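You operate a simulated robot arm through the tools that you are given. There is no shell and no other tool. Be economical: measure what you need, move in short steps, check, and stop when the job is done.

You are at the controls of a simulated robot arm. One attempt, no reset.

Task
Fill the teal cylinder to its stamp from bank A, then bank C.
Fine: bank A till cylinder and bank read level; limit 3 at the stamp, fill on slow, one bank open at a time; close banks and fill knob after.

The check looks at the end state, three seconds after you hand in, the way a careful person would. Anything else that was tipped, shoved, dropped, spilled or broken makes it a failure.

Robot
A 7-joint arm with a two-finger parallel gripper on a trunk, on a base that drives. Base frame: it is fixed to the floor where the robot stands at the start and does not move with it; the origin is under the middle of the robot, x ahead of it, y to its left, z up; the surface under the hand at the start is at about z = 0.8. Readings come in m, degrees, newtons and seconds.
With the tool pointing down near the work surface it reaches from about 0.1 to 0.86 m from the robot's upright axis, wherever it stands. Its first joint turns from -115.0 to 115.0 degrees. Places, roughly: bleed valve [0.6, 0, 1.1]; blue fitting knob [0.6, 1, 1]; fill knob [0.6, 0.2, 1.1]; green cylinder [0.5, 1.5, 0.5]; green fitting knob [0.6, 0.9, 1]; left grey knob [0.6, 0.4, 0.9]; left yellow valve [0.6, 0.4, 1.3]; line 3 display [0.7, 0.7, 1.2]; line switch [0.6, 0.4, 1.1]; middle grey knob [0.6, 0.2, 0.9]; middle yellow valve [0.6, 0.2, 1.3]; orange cylinder [0.5, 1.25, 0.5]; orange fitting knob [0.5, 0.7, 1]; purple cylinder [0.5, 1.25, 0.5]; right grey knob [0.6, 0, 0.9]; right yellow valve [0.6, 0, 1.3]. Payload 3.91 kg.
The tool frame sits at the grasp point between the pads (the TCP): z along the fingers, y along the line on which they close. The tips reach 0.03 m beyond it. Largest opening 0.11 m; finger width 0.02, thickness 0.01; the body of the gripper, 0.048 by 0.112 m, starts 0.055 m behind the TCP.
Orientation is that of the tool frame in the base frame, as [roll, pitch, yaw] about the fixed x, y, z axes, in that order (R = Rz(yaw) Ry(pitch) Rx(roll)). With the fingers straight down and closing along the base's y, the tool's x points along the base's -x, its y along +y and its z along -z.

Tools
- The arm moves only by the tool step_arm. Its argument "increments" is a list of rows, each an object of numbers (a shift or turn left out is 0, a gripper value left out holds the last): "dx", "dy", "dz": the shift along the base's x, y, z in m; "ax", "ay", "az": the turn, a rotation vector about the base's x, y, z in degrees; "jaw": the closure, from 0 (fully open) to 1 (shut). In form: [{"dx": .., "dy": .., "dz": .., "ax": .., "ay": .., "az": .., "jaw": ..}, ...]. A call has 1 to 8 rows; each row shifts and turns the commanded pose from where the row before left it. A row lasts 0.2 s, in which the tool goes at most 0.05 m and 8.6 degrees; a call with a longer step from one row to the next is refused whole, and so is a gripper value outside its range. Where a pose cannot be reached the arm comes as near as it can. A force on the tool above 80 N (or 10 N above the force at the start of the call, whichever is more), or a blocked arm, ends the call early, and 0.2 s more pass. The fingers move at their own pace (about 0.153 m/s each) and stop on an object; they squeeze with about 24 N. The grip force told is the motor's: it shows also when the fingers shut on nothing. Time passes only in rows, and 0.2 s behind the last, so rows that do not move let the fingers close. It gives the time, the measured TCP pose, the force on the tool (base axes), the opening and the grip force at its end, in the units of the frame above (readings bear some noise), with the torque about the TCP (base axes, N m) and any sound that the robot's microphone picked up.
- Cameras (640 x 400 px; columns grow to the right, rows downward): "scene" is now at [0.2399, 0.1892, 1.5758]; the picture's right is [-0.01, -1.00, 0.00], its down [-0.68, 0.00, -0.73] and it looks along [0.73, -0.00, -0.68] (base axes); focal length 214 px, centre (320, 200). "wrist" rides on the gripper at [0.072, 0.017, -0.103] in the tool frame; the picture's right is [-0.23, 0.97, 0.00], its down [-0.76, -0.18, -0.62] and it looks along [-0.61, -0.14, 0.78] (tool axes); focal length 222 px, centre (320, 200). There is no depth. A picture from a camera that has moved, and an enlarged one, comes with that camera's place and axes in the base frame and with its lens. The place of the scene camera against the robot may be out by one fixed shift of up to 0.025 m in any direction.
- camera(camera): a new picture of that camera. It takes no simulated time.
- slide_trunk(by): slides the trunk up (or, below 0, down) by that many m; the arm and the scene camera ride with it, the base frame stays. It gives what a move gives, with no picture.
- base_move(legs): drives the robot by 1 to 6 legs, each [ahead, left, turn to the left] in m, m and degrees, along the robot's own axes; the way and the turn of a leg run together, so that a leg with both is an arc; at most 1.5 m and 180 degrees a leg. The arm and the cameras ride along, it lands a little off, and it stops where it bumps. It gives what a move gives.
- pan_tilt(pan, tilt): turns the head with the scene camera to pan (to the left, within 80 degrees either way) and tilt (down, from -29 to 69), counted from straight ahead of the robot. It gives what a move gives.
- enlarge(camera, box): a new picture of the part [left, top, right, bottom] of that camera's present view, enlarged. It takes no simulated time.
- finish_job(): hands the job in; it is judged then, once.

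Work in short steps. Places have to be worked out from the pictures, the camera data and where the tool is seen: move nearer, look again, correct. Check each grasp and each placing, and mend what went wrong. You have 120 turns and 82 pictures in all, those below and enlarged ones among them. Open the gripper and draw the arm clear of the work before you hand the job in, unless the task says otherwise; then end with one line.

The tools are called after ">>>" by a JSON object that holds its "op" and its "data". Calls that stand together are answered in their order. step_arm: Moves the arm, as the interface text tells. Its arguments: {"type":"object","properties":{"increments":{"type":"array","items":{"type":"object","properties":{"dx":{"type":"number"},"dy":{"type":"number"},"dz":{"type":"number"},"ax":{"type":"number"},"ay":{"type":"number"},"az":{"type":"number"},"jaw":{"type":"number"}}}}},"required":["increments"]} The other tools are called the same way: slide_trunk (by) slides the trunk up or down; base_move (legs) drives the base; pan_tilt (pan, tilt) turns the head that bears the scene camera; camera (camera) takes a picture; enlarge (camera, box) takes an enlarged picture of a part of a camera's view; finish_job () hands the job in.

At the start:

```text
t: 0.0
tcp_pos: [0.4383, 0.1997, 1.4201]
tcp_rot: [-179.9, 0.0, -179.9]
force: [-0.3, 0.2, 0.1]
torque: [0.02, 0.01, 0.0]
grip_width: 0.1099
grip_force: 0.1
trunk travel left (down, up): [-0.925, 0.065]
robot x, y, heading: [0.0046, -0.0012, 0.0]
head pan, tilt: [-0.3, 42.7]
```

scene: 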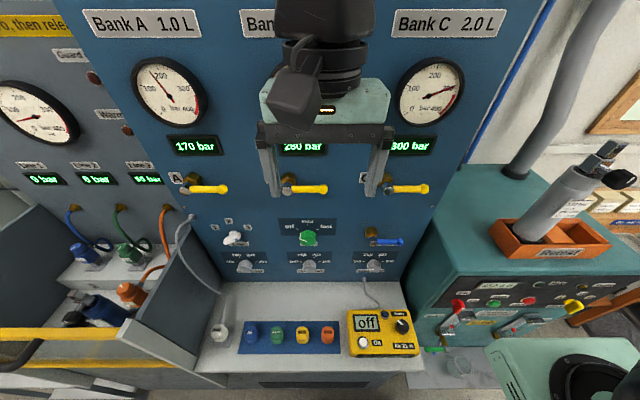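
wrist: 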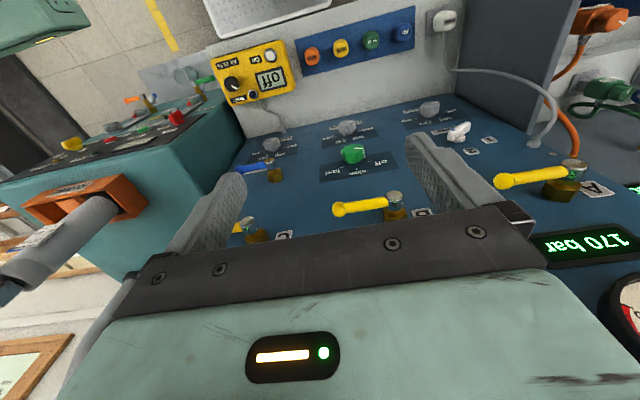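

The arm hides the panel middle, so I look around first: enlarged views of the panel, then the cylinders.

>>> {"op": "enlarge", "data": {"camera": "scene", "box": [160, 160, 440, 290]}}

>>> {"op": "enlarge", "data": {"camera": "scene", "box": [0, 0, 240, 200]}}

>>> {"op": "pan_tilt", "data": {"pan": 50, "tilt": 35}}

>>> {"op": "camera", "data": {"camera": "scene"}}

```text
2.29 times, centred on (300, 225) of scene
camera zoom: at [0.2399, 0.1892, 1.5758], right [-0.01, -1.0, 0.0], down [-0.68, 0.0, -0.73], along [0.73, 0.0, -0.68], focal length 490 px, centre (366, 143)
```

zoom: 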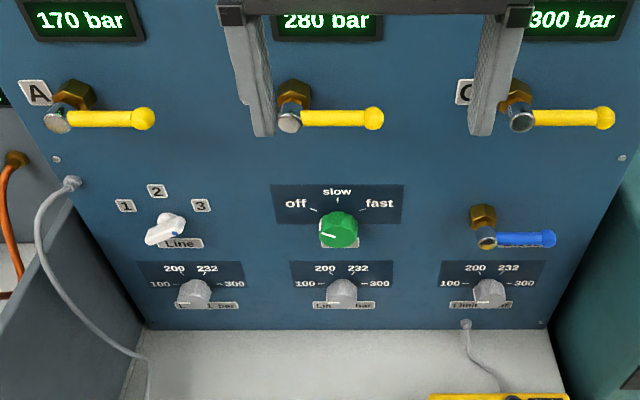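

```text
2.00 times, centred on (120, 100) of scene
camera zoom: at [0.2399, 0.1892, 1.5758], right [-0.01, -1.0, 0.0], down [-0.68, 0.0, -0.73], along [0.73, 0.0, -0.68], focal length 429 px, centre (720, 400)
```

zoom: 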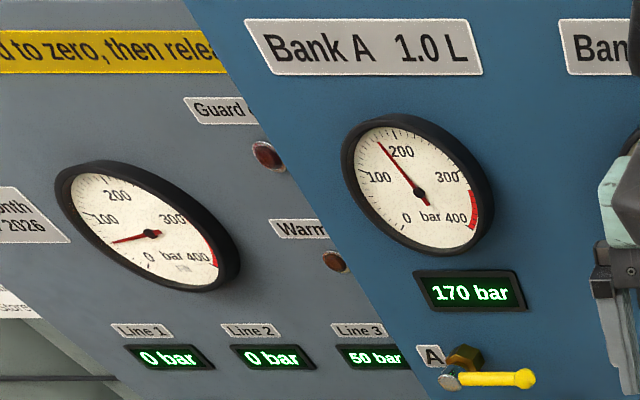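

```text
t: 1.2
tcp_pos: [0.4384, 0.1991, 1.4206]
tcp_rot: [179.9, 0.0, -180.0]
force: [-0.3, 0.0, 0.6]
torque: [-0.01, 0.03, -0.02]
grip_width: 0.1099
grip_force: 0.1
trunk travel left (down, up): [-0.925, 0.065]
robot x, y, heading: [0.0016, -0.0019, 0.0]
head pan, tilt: [50.0, 35.0]
```

```text
77 pictures are left
camera scene: at [0.2134, 0.257, 1.5873], right [0.77, -0.64, 0.0], down [-0.37, -0.44, -0.82], along [0.53, 0.63, -0.57], focal length 214 px, centre (320, 200)
```

scene: 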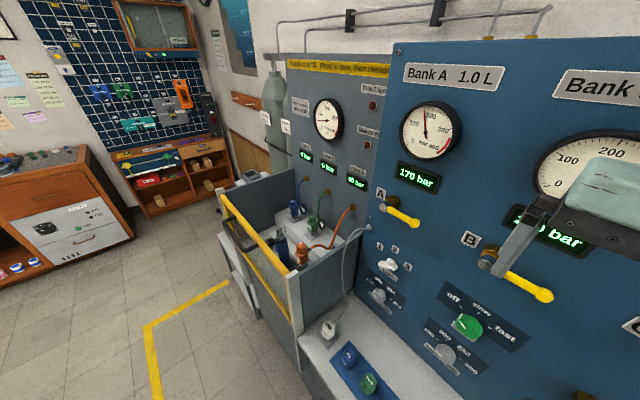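

The fill cage is to the left with three lines. I enlarge it to see the cylinders and signs.

>>> {"op": "enlarge", "data": {"camera": "scene", "box": [200, 40, 400, 165]}}

>>> {"op": "enlarge", "data": {"camera": "scene", "box": [200, 160, 400, 285]}}

```text
3.20 times, centred on (300, 102) of scene
camera zoom: at [0.2134, 0.257, 1.5873], right [0.77, -0.64, 0.0], down [-0.37, -0.44, -0.82], along [0.53, 0.63, -0.57], focal length 686 px, centre (384, 512)
```

zoom: 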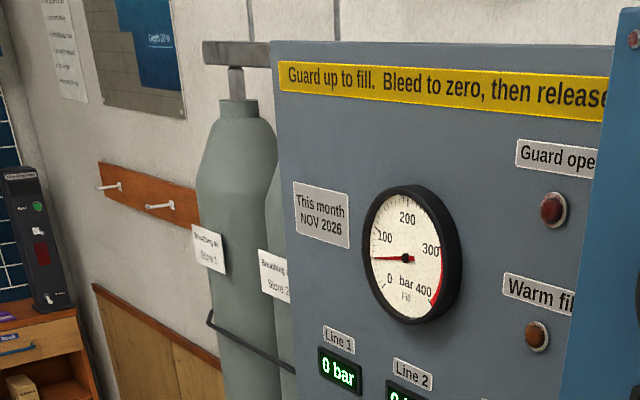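

```text
3.20 times, centred on (300, 222) of scene
camera zoom: at [0.2134, 0.257, 1.5873], right [0.77, -0.64, 0.0], down [-0.37, -0.44, -0.82], along [0.53, 0.63, -0.57], focal length 686 px, centre (384, 128)
```

zoom: 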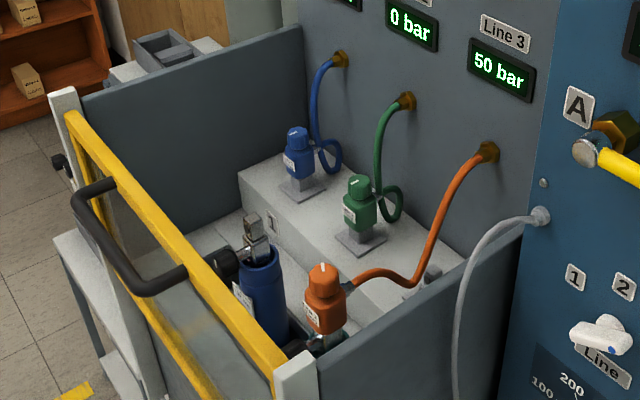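

The orange fitting on line 3 is on a cylinder in the cage. I'll back off a bit and drive left to look into the cage.

>>> {"op": "base_move", "data": {"legs": [[-0.15, 0, 0], [0, 0.8, 0]]}}

>>> {"op": "pan_tilt", "data": {"pan": 0, "tilt": 50}}

>>> {"op": "camera", "data": {"camera": "scene"}}

>>> {"op": "camera", "data": {"camera": "wrist"}}

```text
t: 6.5
tcp_pos: [0.291, 1.0045, 1.4211]
tcp_rot: [-180.0, -0.1, 179.9]
force: [0.2, -0.2, -0.3]
torque: [-0.01, 0.01, -0.01]
grip_width: 0.11
grip_force: 0.0
trunk travel left (down, up): [-0.925, 0.065]
robot x, y, heading: [-0.1478, 0.8078, 0.1]
head pan, tilt: [50.0, 35.0]
```

```text
t: 7.7
tcp_pos: [0.2915, 1.0038, 1.4207]
tcp_rot: [-179.9, 0.1, 179.8]
force: [0.2, -0.4, 1.5]
torque: [0.01, 0.0, 0.01]
grip_width: 0.11
grip_force: 0.1
trunk travel left (down, up): [-0.925, 0.065]
robot x, y, heading: [-0.1451, 0.8065, -0.4]
head pan, tilt: [0.0, 50.0]
```

```text
74 pictures are left
camera scene: at [0.0867, 0.995, 1.5656], right [0.0, -1.0, 0.0], down [-0.77, 0.0, -0.64], along [0.64, 0.0, -0.77], focal length 214 px, centre (320, 200)
```

scene: 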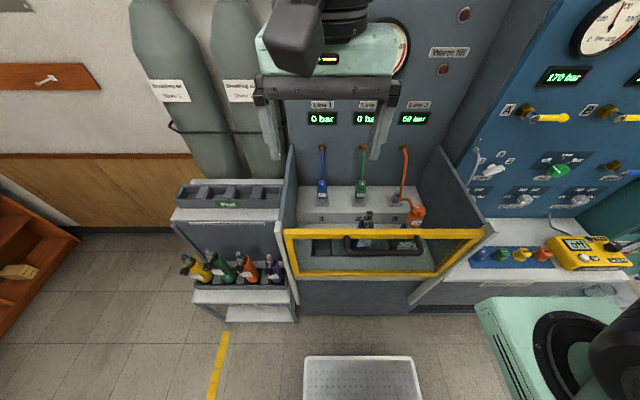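

```text
73 pictures are left
camera wrist: at [0.2184, 1.021, 1.5228], right [0.23, 0.97, 0.0], down [0.76, -0.18, 0.62], along [0.61, -0.14, -0.78], focal length 222 px, centre (320, 200)
```

wrist: 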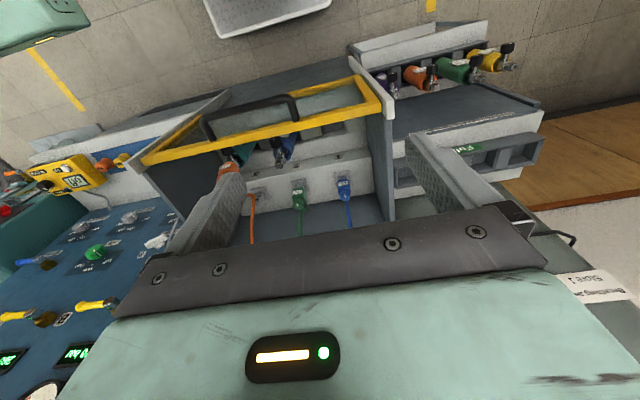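

>>> {"op": "enlarge", "data": {"camera": "scene", "box": [270, 170, 490, 308]}}

>>> {"op": "enlarge", "data": {"camera": "wrist", "box": [130, 70, 400, 240]}}

```text
2.90 times, centred on (380, 239) of scene
camera zoom: at [0.0867, 0.995, 1.5656], right [0.0, -1.0, 0.0], down [-0.77, 0.0, -0.64], along [0.64, 0.0, -0.77], focal length 622 px, centre (146, 87)
```

zoom: 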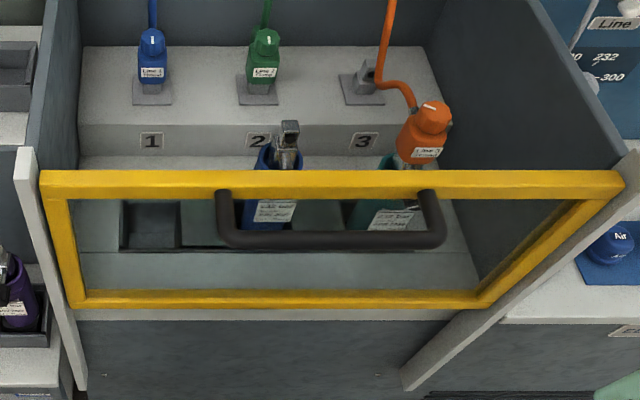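

```text
2.35 times, centred on (265, 155) of wrist
camera zoom: at [0.2184, 1.021, 1.5228], right [0.23, 0.97, 0.0], down [0.76, -0.18, 0.62], along [0.61, -0.14, -0.78], focal length 523 px, centre (449, 306)
```

zoom: 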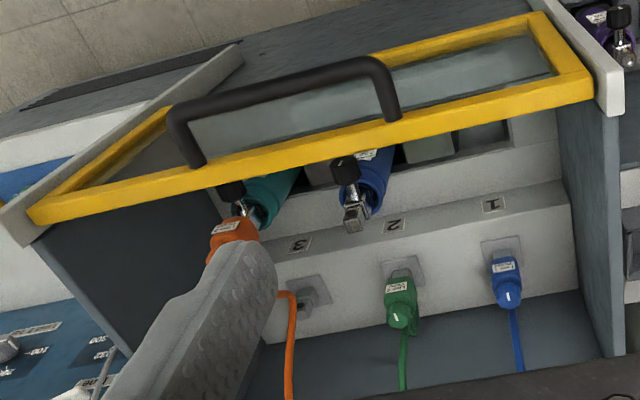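

The teal cylinder is on line 3. I zoom in to its label and knob, and the guard.

>>> {"op": "enlarge", "data": {"camera": "scene", "box": [376, 195, 440, 260]}}

>>> {"op": "enlarge", "data": {"camera": "wrist", "box": [205, 120, 315, 190]}}

```text
6.15 times, centred on (408, 228) of scene
camera zoom: at [0.0867, 0.995, 1.5656], right [0.0, -1.0, 0.0], down [-0.77, 0.0, -0.64], along [0.64, 0.0, -0.77], focal length 1320 px, centre (-222, 31)
```

zoom: 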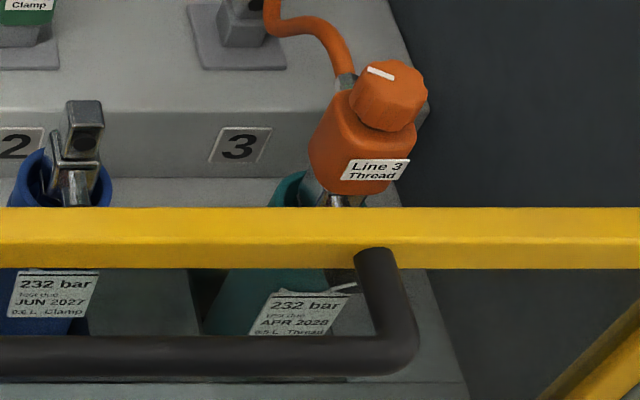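

```text
5.71 times, centred on (260, 155) of wrist
camera zoom: at [0.2184, 1.021, 1.5228], right [0.23, 0.97, 0.0], down [0.76, -0.18, 0.62], along [0.61, -0.14, -0.78], focal length 1269 px, centre (663, 457)
```

zoom: 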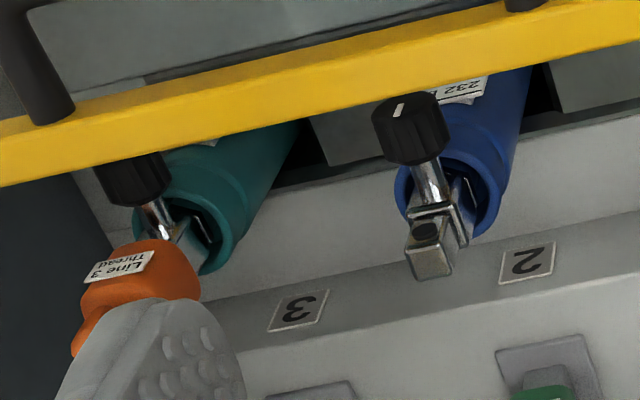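

Stamp reads 232 bar, and line 3 is at 50 bar. Now I drive back in front of the panel and turn the tool horizontal (fingers forward).

>>> {"op": "base_move", "data": {"legs": [[0, -0.6, 0.4]]}}

>>> {"op": "step_arm", "data": {"increments": [{"ay": -8.5}, {"ay": -8.5}, {"ay": -8.5}, {"ay": -8.5}, {"ay": -8.5}, {"ay": -8.5}, {"ay": -8.5}, {"ay": -8.5}]}}

>>> {"op": "step_arm", "data": {"increments": [{"ay": -8.5}, {"ay": -8.5}, {"ay": -5}]}}

>>> {"op": "pan_tilt", "data": {"pan": 0, "tilt": 35}}

>>> {"op": "camera", "data": {"camera": "scene"}}

>>> {"op": "camera", "data": {"camera": "wrist"}}

```text
t: 11.0
tcp_pos: [0.2901, 0.4093, 1.4193]
tcp_rot: [-180.0, 0.0, -179.5]
force: [0.9, -0.4, 0.0]
torque: [0.0, -0.02, 0.0]
grip_width: 0.1099
grip_force: 0.1
trunk travel left (down, up): [-0.925, 0.065]
robot x, y, heading: [-0.15, 0.2075, 0.3]
head pan, tilt: [0.0, 50.0]
```

```text
t: 12.8
tcp_pos: [0.2947, 0.4047, 1.4203]
tcp_rot: [-179.4, 68.1, 179.7]
force: [-1.1, -0.8, 0.2]
torque: [0.02, 0.01, -0.01]
grip_width: 0.1098
grip_force: 0.1
trunk travel left (down, up): [-0.925, 0.065]
robot x, y, heading: [-0.1467, 0.2028, 0.5]
head pan, tilt: [0.0, 50.0]
```

```text
t: 13.6
tcp_pos: [0.2938, 0.4065, 1.4206]
tcp_rot: [-69.5, 89.6, -70.0]
force: [-0.4, 0.2, 0.1]
torque: [-0.02, -0.01, 0.02]
grip_width: 0.1099
grip_force: 0.1
trunk travel left (down, up): [-0.925, 0.065]
robot x, y, heading: [-0.1461, 0.2082, 0.6]
head pan, tilt: [0.0, 50.0]
```

```text
t: 14.4
tcp_pos: [0.2901, 0.4091, 1.4207]
tcp_rot: [-96.2, 89.7, -96.0]
force: [-0.1, 0.3, 0.2]
torque: [0.03, 0.02, 0.02]
grip_width: 0.11
grip_force: 0.0
trunk travel left (down, up): [-0.925, 0.065]
robot x, y, heading: [-0.149, 0.2042, 0.6]
head pan, tilt: [0.0, 35.0]
```

```text
68 pictures are left
camera scene: at [0.0972, 0.397, 1.5872], right [0.01, -1.0, 0.0], down [-0.57, 0.0, -0.82], along [0.82, 0.01, -0.57], focal length 214 px, centre (320, 200)
```

scene: 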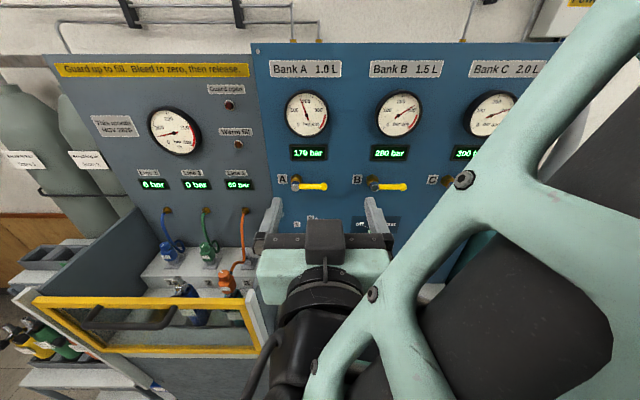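

```text
67 pictures are left
camera wrist: at [0.1859, 0.425, 1.3471], right [0.0, 0.98, 0.22], down [-0.62, -0.18, 0.76], along [0.78, -0.14, 0.61], focal length 222 px, centre (320, 200)
```

wrist: 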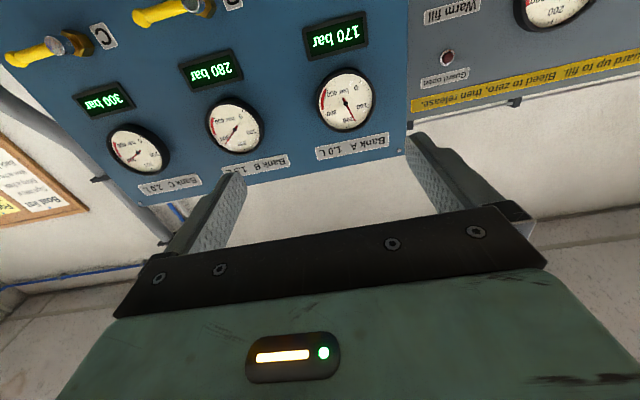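

I'll roll the tool 180° about its axis so the wrist camera sits above looking forward-down at the knobs, while lowering.

>>> {"op": "step_arm", "data": {"increments": [{"ax": 8.5}, {"ax": 8.5}, {"ax": 8.5}, {"ax": 8.5}, {"ax": 8.5}, {"ax": 8.5}, {"ax": 8.5}, {"ax": 8.5}]}}

>>> {"op": "step_arm", "data": {"increments": [{"ax": 8.5}, {"ax": 8.5}, {"ax": 8.5}, {"ax": 8.5}, {"ax": 8.5}, {"ax": 8.5}, {"ax": 8.5}, {"ax": 8.5}]}}

>>> {"op": "step_arm", "data": {"increments": [{"ax": 8.5, "dz": -0.04}, {"ax": 8.5, "dz": -0.04}, {"ax": 8.5, "dz": -0.04}, {"ax": 8.5, "dz": -0.04}, {"ax": 8.5, "dz": -0.04}, {"dz": -0.02}]}}

>>> {"op": "camera", "data": {"camera": "wrist"}}

```text
t: 16.2
tcp_pos: [0.3993, 0.4509, 1.5884]
tcp_rot: [90.0, 22.5, 90.2]
force: [0.3, 0.6, 0.8]
torque: [-0.01, 0.0, -0.02]
grip_width: 0.1098
grip_force: 0.2
out of reach, approached as far as the arm can: row 3, 4, 5, 6, 7, 8
trunk travel left (down, up): [-0.925, 0.065]
robot x, y, heading: [-0.1435, 0.2049, 0.4]
head pan, tilt: [0.0, 35.0]
```

```text
t: 18.0
tcp_pos: [0.5053, 0.4134, 1.7514]
tcp_rot: [93.0, -33.3, 90.6]
force: [0.8, 0.8, 0.5]
torque: [-0.03, 0.01, -0.04]
grip_width: 0.1098
grip_force: 0.0
out of reach, approached as far as the arm can: row 1, 2, 3, 4, 5, 6, 7, 8
trunk travel left (down, up): [-0.925, 0.065]
robot x, y, heading: [-0.1491, 0.2036, 0.1]
head pan, tilt: [0.0, 35.0]
```

```text
t: 19.4
tcp_pos: [0.5255, 0.3273, 1.7285]
tcp_rot: [96.7, -43.5, 92.1]
force: [-0.3, 0.0, -0.7]
torque: [0.01, 0.01, -0.04]
grip_width: 0.1101
grip_force: 0.1
out of reach, approached as far as the arm can: row 1, 2, 3, 4, 5, 6
trunk travel left (down, up): [-0.925, 0.065]
robot x, y, heading: [-0.1495, 0.2052, 0.6]
head pan, tilt: [0.0, 35.0]
```

```text
66 pictures are left
camera wrist: at [0.4234, 0.3569, 1.7981], right [0.14, -0.82, 0.55], down [-0.62, -0.51, -0.6], along [0.77, -0.25, -0.58], focal length 222 px, centre (320, 200)
```

wrist: 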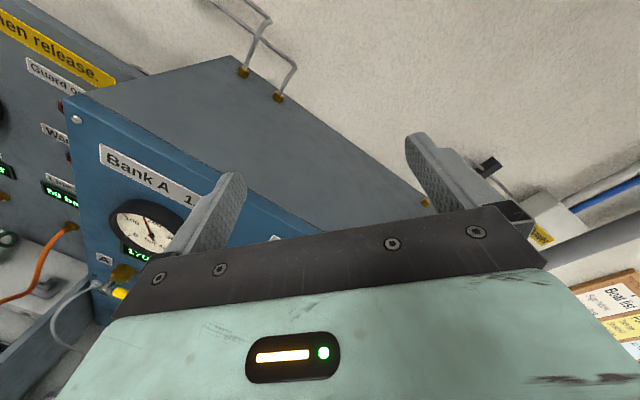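

The pose was out of reach at that height/closeness. I drop the trunk and see where the arm settles with the commanded pose.

>>> {"op": "slide_trunk", "data": {"by": -0.3}}

>>> {"op": "step_arm", "data": {"increments": [{"dx": 0.0}, {"dx": 0.0}]}}

```text
t: 22.4
tcp_pos: [0.5248, 0.3278, 1.4283]
tcp_rot: [96.6, -43.3, 92.1]
force: [-0.4, 0.9, 0.7]
torque: [-0.01, 0.06, -0.02]
grip_width: 0.1101
grip_force: 0.0
trunk travel left (down, up): [-0.625, 0.365]
robot x, y, heading: [-0.1465, 0.203, 0.4]
head pan, tilt: [0.0, 35.0]
```

```text
t: 23.0
tcp_pos: [0.5268, 0.3278, 1.4282]
tcp_rot: [96.7, -43.4, 92.1]
force: [0.6, -0.3, -0.3]
torque: [0.03, -0.04, -0.01]
grip_width: 0.1098
grip_force: 0.0
trunk travel left (down, up): [-0.625, 0.365]
robot x, y, heading: [-0.1488, 0.206, 0.2]
head pan, tilt: [0.0, 35.0]
```

The command rebases on the reached pose. Tool is pointing forward with ~43° roll left to go; I back the base 0.12 and finish the roll.

>>> {"op": "base_move", "data": {"legs": [[-0.12, 0, 0]]}}

>>> {"op": "step_arm", "data": {"increments": [{"ay": -4.9, "az": -6.6}, {"ax": 8.5, "dz": -0.03}, {"ax": 8.5, "dz": -0.03}, {"ax": 8.5, "dz": -0.03}, {"ax": 8.5, "dz": -0.03}, {"ax": 8.5, "dz": -0.03}]}}

>>> {"op": "camera", "data": {"camera": "wrist"}}

>>> {"op": "camera", "data": {"camera": "scene"}}

```text
t: 24.2
tcp_pos: [0.4054, 0.3264, 1.4277]
tcp_rot: [96.7, -43.4, 92.0]
force: [-0.3, 0.7, -0.3]
torque: [-0.01, -0.01, -0.03]
grip_width: 0.11
grip_force: 0.1
trunk travel left (down, up): [-0.625, 0.365]
robot x, y, heading: [-0.2653, 0.2048, 0.5]
head pan, tilt: [0.0, 35.0]
```

```text
t: 25.6
tcp_pos: [0.4121, 0.2805, 1.4538]
tcp_rot: [91.5, -43.4, 90.1]
force: [0.5, -0.4, -0.3]
torque: [-0.03, -0.03, -0.01]
grip_width: 0.11
grip_force: 0.0
out of reach, approached as far as the arm can: row 1, 2, 3, 4, 5, 6
trunk travel left (down, up): [-0.625, 0.365]
robot x, y, heading: [-0.2629, 0.207, 0.6]
head pan, tilt: [0.0, 35.0]
```

```text
65 pictures are left
camera wrist: at [0.3091, 0.3192, 1.5171], right [0.03, -0.83, 0.55], down [-0.63, -0.44, -0.64], along [0.78, -0.33, -0.54], focal length 222 px, centre (320, 200)
```

wrist: 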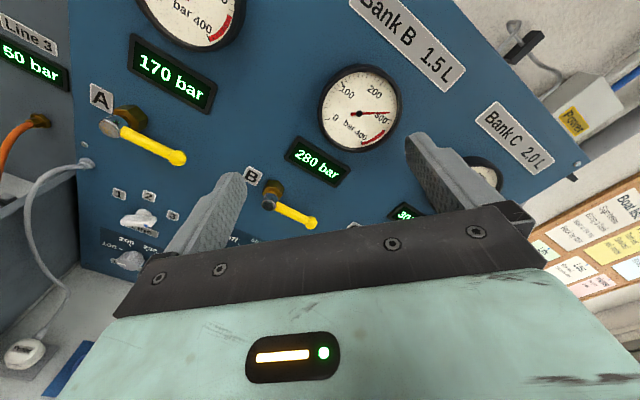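

```text
64 pictures are left
camera scene: at [-0.0229, 0.3962, 1.2873], right [0.01, -1.0, 0.0], down [-0.57, 0.0, -0.82], along [0.82, 0.01, -0.57], focal length 214 px, centre (320, 200)
```

scene: 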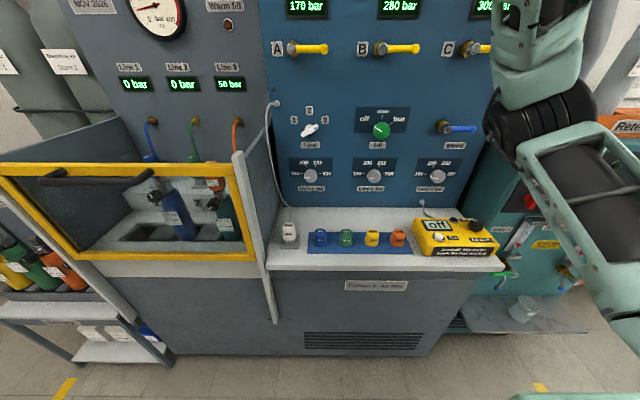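

The roll joint is at its limit; I'll use the un-rolled pose later. The scene view now shows the knobs well; enlarge.

>>> {"op": "enlarge", "data": {"camera": "scene", "box": [265, 95, 485, 215]}}

>>> {"op": "enlarge", "data": {"camera": "scene", "box": [265, 0, 485, 100]}}

```text
2.91 times, centred on (375, 155) of scene
camera zoom: at [-0.0229, 0.3962, 1.2873], right [0.01, -1.0, 0.0], down [-0.57, 0.0, -0.82], along [0.82, 0.01, -0.57], focal length 624 px, centre (160, 331)
```

zoom: 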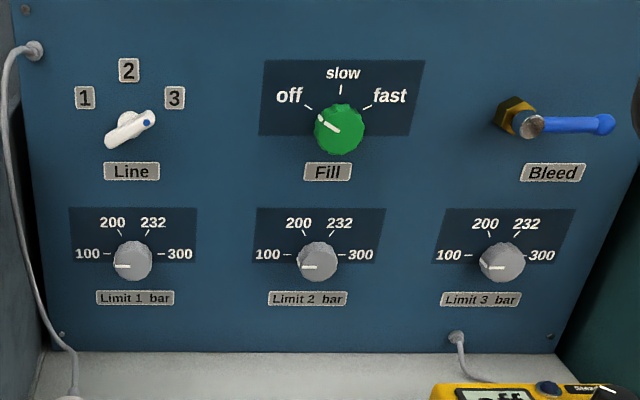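

```text
2.91 times, centred on (375, 50) of scene
camera zoom: at [-0.0229, 0.3962, 1.2873], right [0.01, -1.0, 0.0], down [-0.57, 0.0, -0.82], along [0.82, 0.01, -0.57], focal length 624 px, centre (160, 636)
```

zoom: 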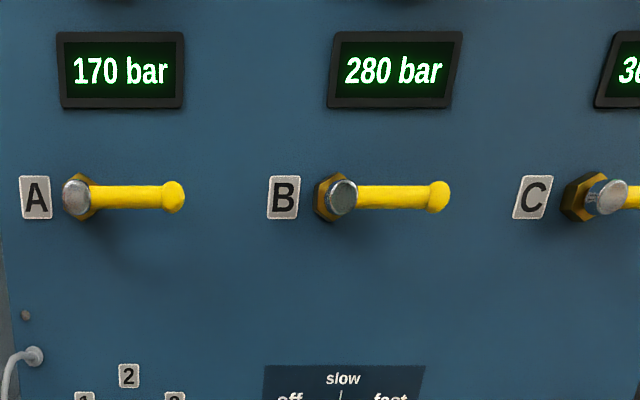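

Findings: line switch already points at 3 (blue dot), limit 3 is at 100 and must go to 232, levers all horizontal (closed). I roll the tool back to unrolled.

>>> {"op": "step_arm", "data": {"increments": [{"ax": -8.5}, {"ax": -8.5}, {"ax": -8.5}, {"ax": -8.5}, {"ax": -8.5}, {"ax": -8.5}, {"ax": -8.5}, {"ax": -8.5}]}}

>>> {"op": "step_arm", "data": {"increments": [{"ax": -8.5}, {"ax": -8.5}, {"ax": -8.5}, {"ax": -8.5}, {"ax": -8.5}, {"ax": -8.5}, {"ax": -8.5}, {"ax": -4.5}]}}

```text
t: 27.4
tcp_pos: [0.412, 0.2818, 1.4543]
tcp_rot: [91.8, 24.8, 90.1]
force: [0.3, -0.2, -0.3]
torque: [0.0, 0.03, 0.0]
grip_width: 0.1098
grip_force: 0.1
trunk travel left (down, up): [-0.625, 0.365]
robot x, y, heading: [-0.2707, 0.2017, 0.3]
head pan, tilt: [0.0, 35.0]
```

```text
t: 29.2
tcp_pos: [0.4137, 0.2816, 1.4535]
tcp_rot: [96.5, 88.6, 94.9]
force: [-0.2, 0.2, -0.3]
torque: [0.01, -0.03, 0.04]
grip_width: 0.1101
grip_force: 0.0
trunk travel left (down, up): [-0.625, 0.365]
robot x, y, heading: [-0.2657, 0.205, 0.3]
head pan, tilt: [0.0, 35.0]
```

Now move down and right toward in front of the limit 3 knob (est. (0.603, 0.017, 0.95)), rolling −60° to have room for a 120° clockwise turn.

>>> {"op": "step_arm", "data": {"increments": [{"dz": -0.04, "dy": -0.03, "ax": -7.5}, {"dz": -0.04, "dy": -0.03, "ax": -7.5}, {"dz": -0.04, "dy": -0.03, "ax": -7.5}, {"dz": -0.04, "dy": -0.03, "ax": -7.5}, {"dz": -0.04, "dy": -0.03, "ax": -7.5}, {"dz": -0.04, "dy": -0.03, "ax": -7.5}, {"dz": -0.04, "dy": -0.03, "ax": -7.5}, {"dz": -0.04, "dy": -0.03, "ax": -7.5}]}}

>>> {"op": "camera", "data": {"camera": "scene"}}

>>> {"op": "camera", "data": {"camera": "wrist"}}

```text
t: 31.1
tcp_pos: [0.4253, 0.0379, 1.1378]
tcp_rot: [-88.4, 31.5, -90.2]
force: [0.1, -1.9, 0.0]
torque: [0.01, -0.05, 0.1]
grip_width: 0.1098
grip_force: 0.1
out of reach, approached as far as the arm can: row 8
trunk travel left (down, up): [-0.625, 0.365]
robot x, y, heading: [-0.2687, 0.2017, 0.5]
head pan, tilt: [0.0, 35.0]
```

```text
61 pictures are left
camera scene: at [-0.0223, 0.3948, 1.2872], right [0.01, -1.0, 0.0], down [-0.57, 0.0, -0.82], along [0.82, 0.01, -0.57], focal length 214 px, centre (320, 200)
```

scene: 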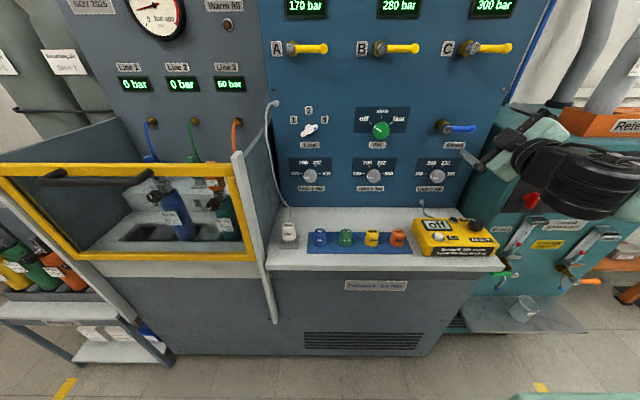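

```text
60 pictures are left
camera wrist: at [0.3222, -0.0143, 1.0823], right [0.03, 0.7, -0.71], down [-0.63, 0.57, 0.53], along [0.78, 0.43, 0.46], focal length 222 px, centre (320, 200)
```

wrist: 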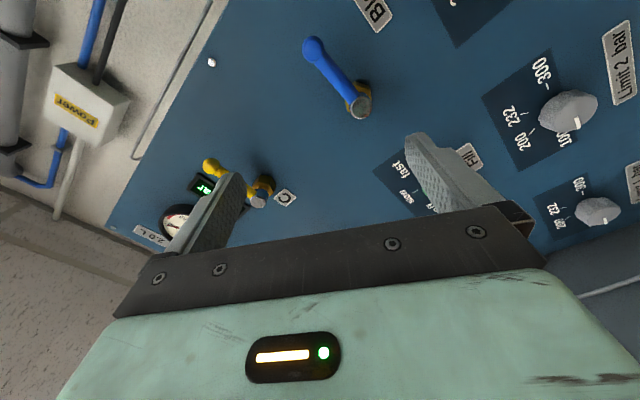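

Continue down toward z 0.95, moving slightly forward, no more roll.

>>> {"op": "step_arm", "data": {"increments": [{"dx": 0.01, "dz": -0.04, "dy": -0.005}, {"dx": 0.01, "dz": -0.04, "dy": -0.005}, {"dx": 0.01, "dz": -0.04, "dy": -0.005}, {"dx": 0.01, "dz": -0.04}, {"dx": 0.01, "dz": -0.02}]}}

>>> {"op": "camera", "data": {"camera": "scene"}}

```text
t: 32.2
tcp_pos: [0.428, 0.0374, 1.1281]
tcp_rot: [-88.4, 31.5, -90.1]
force: [-0.4, 0.2, -0.2]
torque: [-0.03, 0.02, 0.0]
grip_width: 0.11
grip_force: 0.1
out of reach, approached as far as the arm can: row 1, 2, 3, 4, 5
trunk travel left (down, up): [-0.625, 0.365]
robot x, y, heading: [-0.2678, 0.2063, 0.6]
head pan, tilt: [0.0, 35.0]
```

```text
59 pictures are left
camera scene: at [-0.0229, 0.3962, 1.2873], right [0.01, -1.0, 0.0], down [-0.57, 0.0, -0.82], along [0.82, 0.01, -0.57], focal length 214 px, centre (320, 200)
```

scene: 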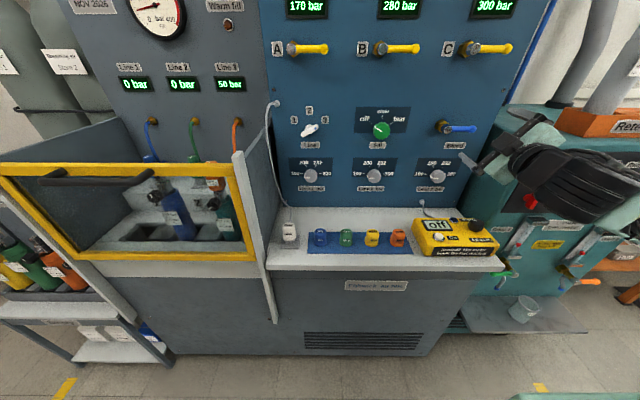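

Arm posture is limited there, so I use the trunk to lower instead.

>>> {"op": "slide_trunk", "data": {"by": -0.12}}

>>> {"op": "camera", "data": {"camera": "scene"}}

```text
t: 33.8
tcp_pos: [0.4279, 0.0368, 1.0088]
tcp_rot: [-88.5, 31.5, -90.1]
force: [0.0, 0.6, -0.1]
torque: [-0.04, 0.01, -0.03]
grip_width: 0.1099
grip_force: 0.1
trunk travel left (down, up): [-0.505, 0.485]
robot x, y, heading: [-0.2693, 0.2058, 0.4]
head pan, tilt: [0.0, 35.0]
```

```text
58 pictures are left
camera scene: at [-0.0229, 0.3962, 1.1673], right [0.01, -1.0, 0.0], down [-0.57, 0.0, -0.82], along [0.82, 0.01, -0.57], focal length 214 px, centre (320, 200)
```

scene: 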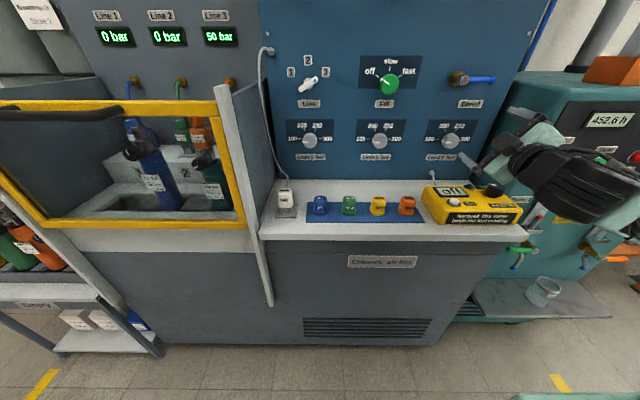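

Enlarge on fingertips and knob to calibrate the camera offset.

>>> {"op": "enlarge", "data": {"camera": "scene", "box": [410, 95, 538, 175]}}

```text
5.00 times, centred on (474, 135) of scene
camera zoom: at [-0.0229, 0.3962, 1.1673], right [0.01, -1.0, 0.0], down [-0.57, 0.0, -0.82], along [0.82, 0.01, -0.57], focal length 1072 px, centre (-450, 525)
```

zoom: 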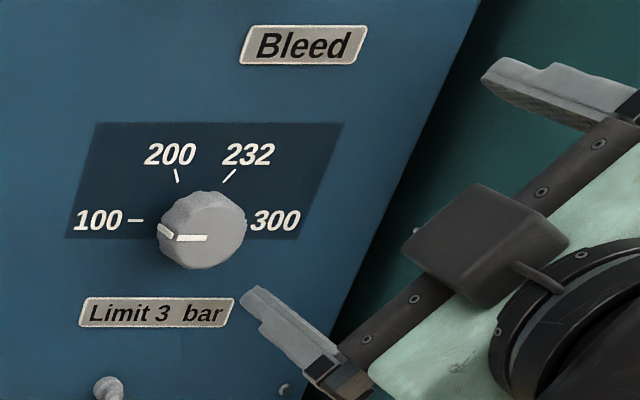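

Camera offset looks small (~5–9 mm). Knob estimated near (0.603, 0.017, 0.94). Lower trunk 7 cm and advance the base 9 cm, then check.

>>> {"op": "slide_trunk", "data": {"by": -0.07}}

>>> {"op": "base_move", "data": {"legs": [[0.09, -0.02, 0]]}}

>>> {"op": "enlarge", "data": {"camera": "scene", "box": [400, 50, 592, 170]}}

>>> {"op": "camera", "data": {"camera": "wrist"}}

```text
t: 34.8
tcp_pos: [0.4293, 0.0374, 0.9388]
tcp_rot: [-88.4, 31.5, -90.2]
force: [0.4, 0.5, -0.3]
torque: [0.03, -0.03, -0.01]
grip_width: 0.1101
grip_force: 0.0
trunk travel left (down, up): [-0.435, 0.555]
robot x, y, heading: [-0.2656, 0.2015, 0.2]
head pan, tilt: [0.0, 35.0]
```

```text
t: 36.1
tcp_pos: [0.5137, 0.0184, 0.9387]
tcp_rot: [-88.7, 31.4, -90.3]
force: [-9.5, 0.0, 4.0]
torque: [-0.27, 0.99, -0.61]
grip_width: 0.1099
grip_force: 0.1
trunk travel left (down, up): [-0.435, 0.555]
robot x, y, heading: [-0.1761, 0.1852, 0.2]
head pan, tilt: [0.0, 35.0]
stopped in leg 1: the robot was blocked; the commanded pose is now the measured one
```

```text
3.33 times, centred on (496, 110) of scene
camera zoom: at [0.0671, 0.3764, 1.0974], right [0.01, -1.0, 0.0], down [-0.57, 0.0, -0.82], along [0.82, 0.0, -0.57], focal length 715 px, centre (-267, 500)
```

zoom: 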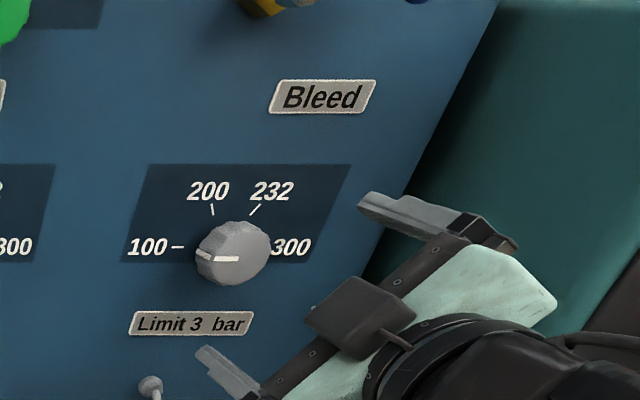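

```text
55 pictures are left
camera wrist: at [0.4098, -0.0338, 0.8833], right [0.03, 0.7, -0.71], down [-0.62, 0.57, 0.53], along [0.78, 0.43, 0.45], focal length 222 px, centre (320, 200)
```

wrist: 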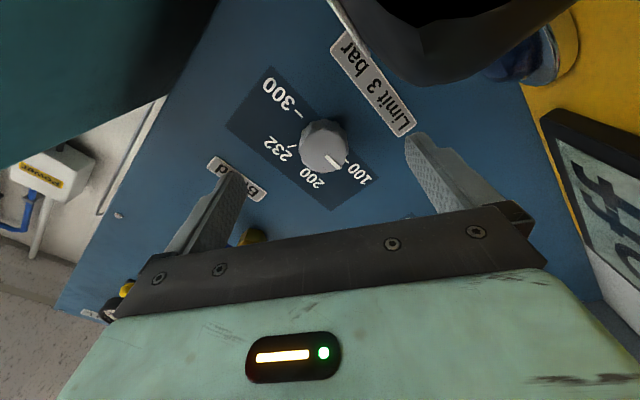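

The wrist camera, below the hand at this roll, bumped the tester's black knob. I back off and check that the tester did not move.

>>> {"op": "base_move", "data": {"legs": [[-0.1, 0, 0]]}}

>>> {"op": "enlarge", "data": {"camera": "scene", "box": [240, 100, 560, 300]}}

```text
t: 37.2
tcp_pos: [0.414, 0.0168, 0.9366]
tcp_rot: [-88.7, 31.4, -90.4]
force: [0.7, -0.2, -0.4]
torque: [-0.04, 0.0, 0.02]
grip_width: 0.11
grip_force: 0.0
trunk travel left (down, up): [-0.435, 0.555]
robot x, y, heading: [-0.2735, 0.1858, 0.2]
head pan, tilt: [0.0, 35.0]
```

```text
2.00 times, centred on (400, 200) of scene
camera zoom: at [-0.0333, 0.3758, 1.0973], right [0.01, -1.0, 0.0], down [-0.57, 0.0, -0.82], along [0.82, 0.0, -0.57], focal length 429 px, centre (160, 200)
```

zoom: 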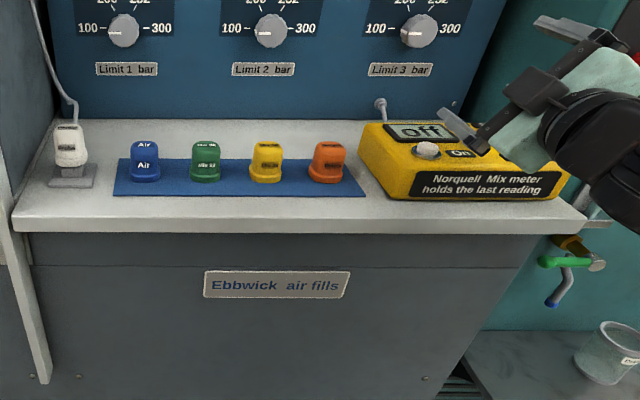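

Meter looks in place. I raise the trunk, then roll the tool from −58° to about +70° so the camera sits to the left/up.

>>> {"op": "slide_trunk", "data": {"by": 0.19}}

>>> {"op": "step_arm", "data": {"increments": [{"ax": 8.5}, {"ax": 8.5}, {"ax": 8.5}, {"ax": 8.5}, {"ax": 8.5}, {"ax": 8.5}, {"ax": 8.5}, {"ax": 8.5}]}}

>>> {"op": "step_arm", "data": {"increments": [{"ax": 8.5}, {"ax": 8.5}, {"ax": 8.5}, {"ax": 8.5}, {"ax": 8.5}, {"ax": 8.5}, {"ax": 8.5}]}}

>>> {"op": "camera", "data": {"camera": "scene"}}

```text
t: 39.3
tcp_pos: [0.413, 0.0168, 1.1273]
tcp_rot: [-88.8, 31.4, -90.4]
force: [-0.4, 0.9, -0.3]
torque: [0.02, 0.0, 0.0]
grip_width: 0.1101
grip_force: 0.1
trunk travel left (down, up): [-0.625, 0.365]
robot x, y, heading: [-0.2789, 0.1818, 0.5]
head pan, tilt: [0.0, 35.0]
```

```text
t: 41.1
tcp_pos: [0.4173, 0.0166, 1.1284]
tcp_rot: [93.5, 80.5, 91.9]
force: [0.9, -0.3, -0.3]
torque: [0.01, 0.02, -0.02]
grip_width: 0.11
grip_force: 0.0
out of reach, approached as far as the arm can: row 1
trunk travel left (down, up): [-0.625, 0.365]
robot x, y, heading: [-0.2803, 0.183, 0.2]
head pan, tilt: [0.0, 35.0]
```

```text
t: 42.7
tcp_pos: [0.4175, 0.0158, 1.1284]
tcp_rot: [91.6, 21.0, 90.3]
force: [0.0, 0.2, 0.3]
torque: [0.05, 0.02, -0.01]
grip_width: 0.1104
grip_force: 0.1
trunk travel left (down, up): [-0.625, 0.365]
robot x, y, heading: [-0.2774, 0.1837, 0.3]
head pan, tilt: [0.0, 35.0]
```

```text
53 pictures are left
camera scene: at [-0.0334, 0.3758, 1.2873], right [0.01, -1.0, 0.0], down [-0.57, 0.0, -0.82], along [0.82, 0.0, -0.57], focal length 214 px, centre (320, 200)
```

scene: 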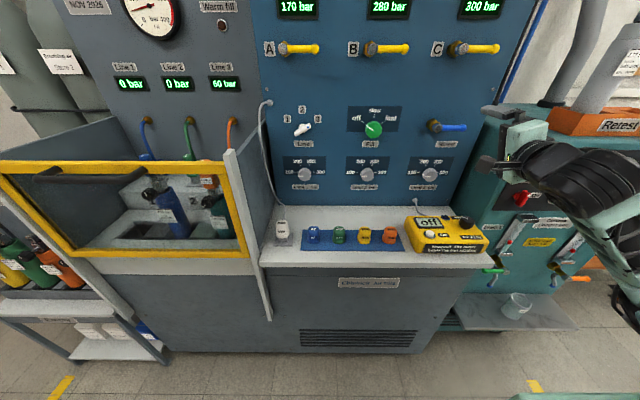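

Roll now 69°, posture good. Lower the trunk to knob height and verify clearance over the meter before advancing.

>>> {"op": "step_arm", "data": {"increments": [{"ax": 4, "az": -1, "dy": 0.001}]}}

>>> {"op": "slide_trunk", "data": {"by": -0.185}}

>>> {"op": "camera", "data": {"camera": "scene"}}

>>> {"op": "camera", "data": {"camera": "wrist"}}

```text
t: 43.1
tcp_pos: [0.4184, 0.0188, 1.1281]
tcp_rot: [91.6, 17.0, 89.3]
force: [-0.2, 0.1, -0.8]
torque: [0.01, 0.0, -0.02]
grip_width: 0.1102
grip_force: 0.1
trunk travel left (down, up): [-0.625, 0.365]
robot x, y, heading: [-0.275, 0.18, 0.4]
head pan, tilt: [0.0, 35.0]
```

```text
t: 45.2
tcp_pos: [0.4164, 0.0165, 0.9439]
tcp_rot: [91.6, 17.1, 89.3]
force: [0.8, 0.5, -0.4]
torque: [-0.01, 0.01, -0.01]
grip_width: 0.11
grip_force: 0.0
trunk travel left (down, up): [-0.44, 0.55]
robot x, y, heading: [-0.2782, 0.1831, 0.4]
head pan, tilt: [0.0, 35.0]
```

```text
52 pictures are left
camera scene: at [-0.0333, 0.3758, 1.1023], right [0.01, -1.0, 0.0], down [-0.57, 0.0, -0.82], along [0.82, 0.0, -0.57], focal length 214 px, centre (320, 200)
```

scene: 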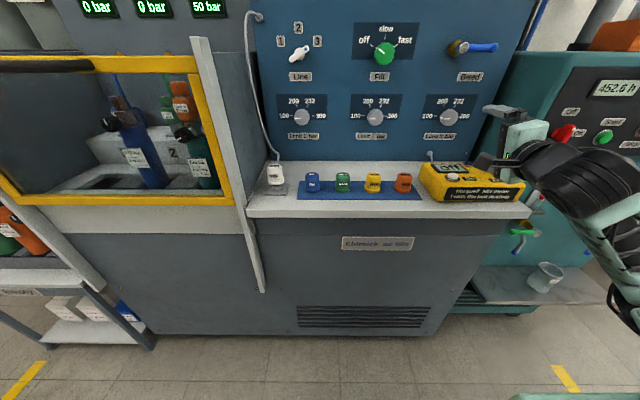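

```text
51 pictures are left
camera wrist: at [0.3145, 0.0933, 0.9405], right [0.03, 0.07, 1.0], down [-0.64, -0.77, 0.07], along [0.77, -0.64, 0.02], focal length 222 px, centre (320, 200)
```

wrist: 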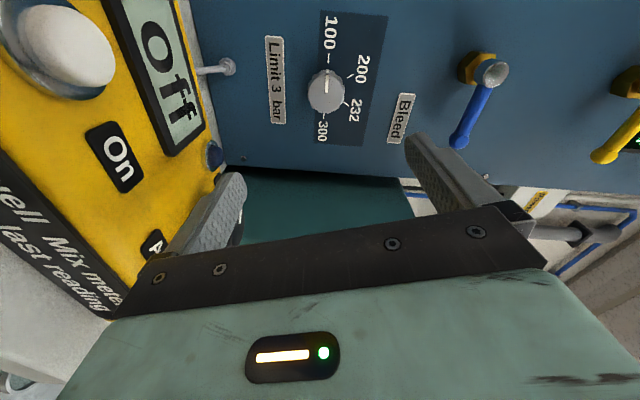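

Wrist camera places the knob at about y 0.022, z 0.945 (x≈0.60). The hand is now clear of the meter's black knob (y≈−0.06). Narrow the jaw a bit, adjust y, advance the base 9 cm.

>>> {"op": "step_arm", "data": {"increments": [{"dy": 0.004, "dz": 0.002, "jaw": 0.2}, {"jaw": 0.2}]}}

>>> {"op": "base_move", "data": {"legs": [[0.09, 0, 0]]}}

>>> {"op": "camera", "data": {"camera": "wrist"}}

```text
t: 45.8
tcp_pos: [0.4166, 0.0213, 0.9451]
tcp_rot: [91.6, 17.0, 89.3]
force: [0.2, -0.1, -0.3]
torque: [-0.01, 0.02, -0.04]
grip_width: 0.0881
grip_force: 0.1
trunk travel left (down, up): [-0.44, 0.55]
robot x, y, heading: [-0.2762, 0.1856, 0.3]
head pan, tilt: [0.0, 35.0]
```

```text
t: 46.9
tcp_pos: [0.5083, 0.0221, 0.9453]
tcp_rot: [91.6, 17.1, 89.4]
force: [-0.1, -0.6, -1.2]
torque: [0.0, -0.02, 0.01]
grip_width: 0.0879
grip_force: 0.1
trunk travel left (down, up): [-0.44, 0.55]
robot x, y, heading: [-0.1896, 0.184, 0.3]
head pan, tilt: [0.0, 35.0]
```

```text
50 pictures are left
camera wrist: at [0.4052, 0.0979, 0.9424], right [0.03, 0.07, 1.0], down [-0.64, -0.77, 0.07], along [0.77, -0.64, 0.02], focal length 222 px, centre (320, 200)
```

wrist: 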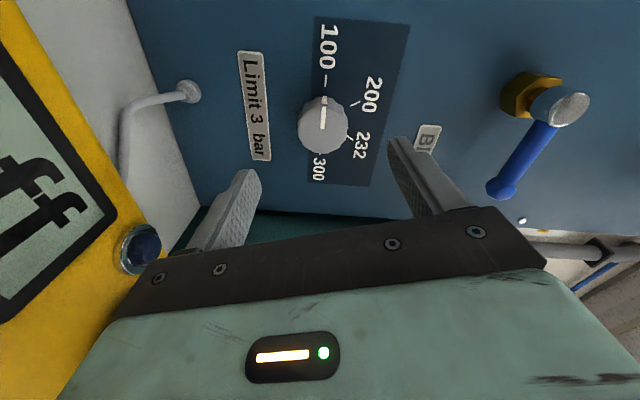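

Triangulated knob face about (0.59, 0.0255, 0.944). Advance with the arm 5 cm and check.

>>> {"op": "step_arm", "data": {"increments": [{"dx": 0.02, "dy": 0.003, "dz": -0.001}, {"dx": 0.02}, {"dx": 0.015}]}}

>>> {"op": "camera", "data": {"camera": "wrist"}}

```text
t: 47.7
tcp_pos: [0.5637, 0.0254, 0.9442]
tcp_rot: [91.6, 17.2, 89.3]
force: [0.7, 0.2, 0.7]
torque: [-0.01, 0.02, 0.01]
grip_width: 0.0879
grip_force: 0.1
trunk travel left (down, up): [-0.44, 0.55]
robot x, y, heading: [-0.1849, 0.1831, 0.6]
head pan, tilt: [0.0, 35.0]
```

```text
49 pictures are left
camera wrist: at [0.4598, 0.1008, 0.9421], right [0.03, 0.07, 1.0], down [-0.64, -0.77, 0.07], along [0.77, -0.64, 0.02], focal length 222 px, centre (320, 200)
```

wrist: 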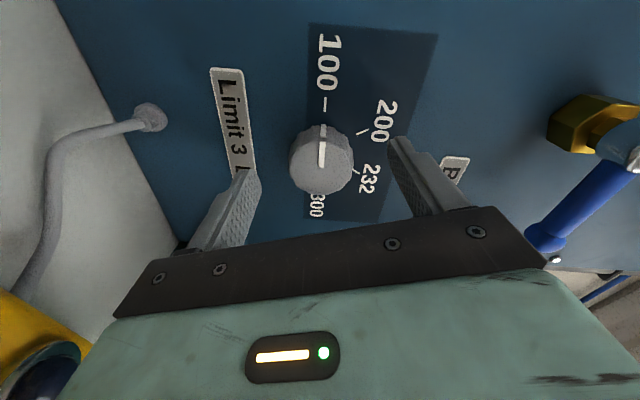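

Centering is good. Advance another 18 mm and close on the knob.

>>> {"op": "step_arm", "data": {"increments": [{"dx": 0.009}, {"dx": 0.009}, {"jaw": 0.5}, {"jaw": 0.6}, {"jaw": 0.75}, {"jaw": 0.75}]}}

>>> {"op": "camera", "data": {"camera": "wrist"}}

```text
t: 49.1
tcp_pos: [0.5776, 0.0247, 0.946]
tcp_rot: [91.7, 17.2, 89.4]
force: [-10.0, -3.2, -37.7]
torque: [0.12, -0.28, -0.52]
grip_width: 0.044
grip_force: 44.6
trunk travel left (down, up): [-0.44, 0.55]
robot x, y, heading: [-0.185, 0.1835, 0.2]
head pan, tilt: [0.0, 35.0]
```

```text
48 pictures are left
camera wrist: at [0.4748, 0.1016, 0.9425], right [0.03, 0.07, 1.0], down [-0.64, -0.77, 0.07], along [0.77, -0.64, 0.02], focal length 222 px, centre (320, 200)
```

wrist: 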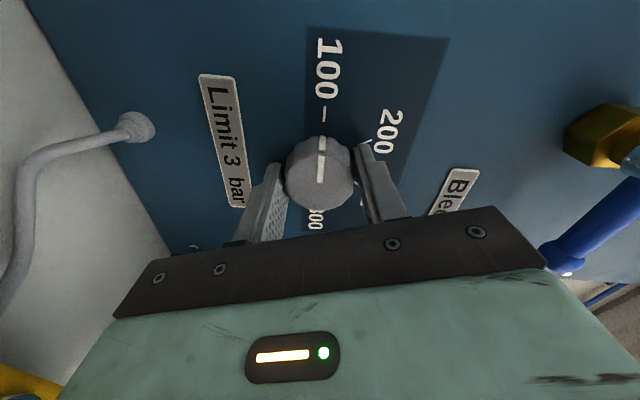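

Gripped (44 mm). The side force of −38 N in z says the knob centre is slightly lower; relax by a few mm down.

>>> {"op": "step_arm", "data": {"increments": [{"dz": -0.003}, {"dz": 0}]}}

```text
t: 49.7
tcp_pos: [0.5787, 0.0255, 0.9458]
tcp_rot: [91.1, 17.1, 89.4]
force: [-40.1, -4.2, -3.5]
torque: [0.34, -1.87, 1.54]
grip_width: 0.0439
grip_force: 45.0
trunk travel left (down, up): [-0.44, 0.55]
robot x, y, heading: [-0.1893, 0.1851, 0.3]
head pan, tilt: [0.0, 35.0]
```

Z relaxed; now −40 N in x, so back off 3 mm and begin turning clockwise.

>>> {"op": "step_arm", "data": {"increments": [{"dx": -0.004}, {"ax": 5}, {"ax": 5}]}}

```text
t: 50.5
tcp_pos: [0.5769, 0.0261, 0.9455]
tcp_rot: [91.2, 7.2, 89.4]
force: [29.6, 9.3, 40.5]
torque: [-0.05, -1.25, 0.33]
grip_width: 0.0438
grip_force: 45.2
trunk travel left (down, up): [-0.44, 0.55]
robot x, y, heading: [-0.1887, 0.1841, 0.5]
head pan, tilt: [0.0, 35.0]
```

Turning works; adjust slightly and continue.

>>> {"op": "step_arm", "data": {"increments": [{"dz": 0.002, "dx": 0.0015, "ax": 5}, {"ax": 7}, {"ax": 7}, {"ax": 7}, {"ax": 7}]}}

>>> {"op": "camera", "data": {"camera": "wrist"}}

```text
t: 51.2
tcp_pos: [0.5708, 0.0202, 0.9455]
tcp_rot: [92.7, -8.0, 88.8]
force: [0.7, 5.5, -19.6]
torque: [-0.08, 0.06, 0.07]
grip_width: 0.0445
grip_force: 16.9
trunk travel left (down, up): [-0.44, 0.55]
robot x, y, heading: [-0.1846, 0.1847, 0.2]
head pan, tilt: [0.0, 35.0]
stopped in row 3: the force on the tool passed its limit at 93 N (the readings are from after the stop); the commanded pose is now the measured one
```

```text
47 pictures are left
camera wrist: at [0.4702, 0.0905, 0.976], right [0.04, -0.36, 0.93], down [-0.64, -0.72, -0.25], along [0.76, -0.59, -0.26], focal length 222 px, centre (320, 200)
```

wrist: 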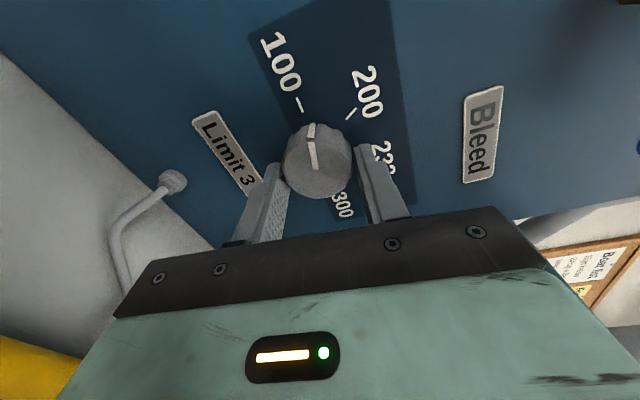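

Knob moved about 25°, but the grip skewed. I release, straighten, recentre, and regrip.

>>> {"op": "step_arm", "data": {"increments": [{"jaw": 0.4}, {"jaw": 0.4}, {"ay": -2.5, "az": 0.8, "dy": 0.004, "dx": 0.006}, {}]}}

>>> {"op": "camera", "data": {"camera": "wrist"}}

```text
t: 52.2
tcp_pos: [0.571, 0.02, 0.9462]
tcp_rot: [92.7, -8.3, 88.9]
force: [-0.2, 0.0, 0.0]
torque: [0.0, 0.01, -0.02]
grip_width: 0.066
grip_force: 0.2
out of reach, approached as far as the arm can: row 3
trunk travel left (down, up): [-0.44, 0.55]
robot x, y, heading: [-0.1877, 0.1869, -0.0]
head pan, tilt: [0.0, 35.0]
```

```text
46 pictures are left
camera wrist: at [0.4702, 0.0899, 0.9767], right [0.04, -0.36, 0.93], down [-0.64, -0.72, -0.26], along [0.76, -0.59, -0.26], focal length 222 px, centre (320, 200)
```

wrist: 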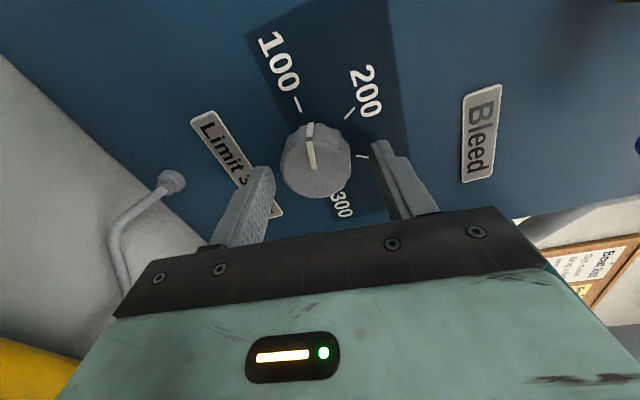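

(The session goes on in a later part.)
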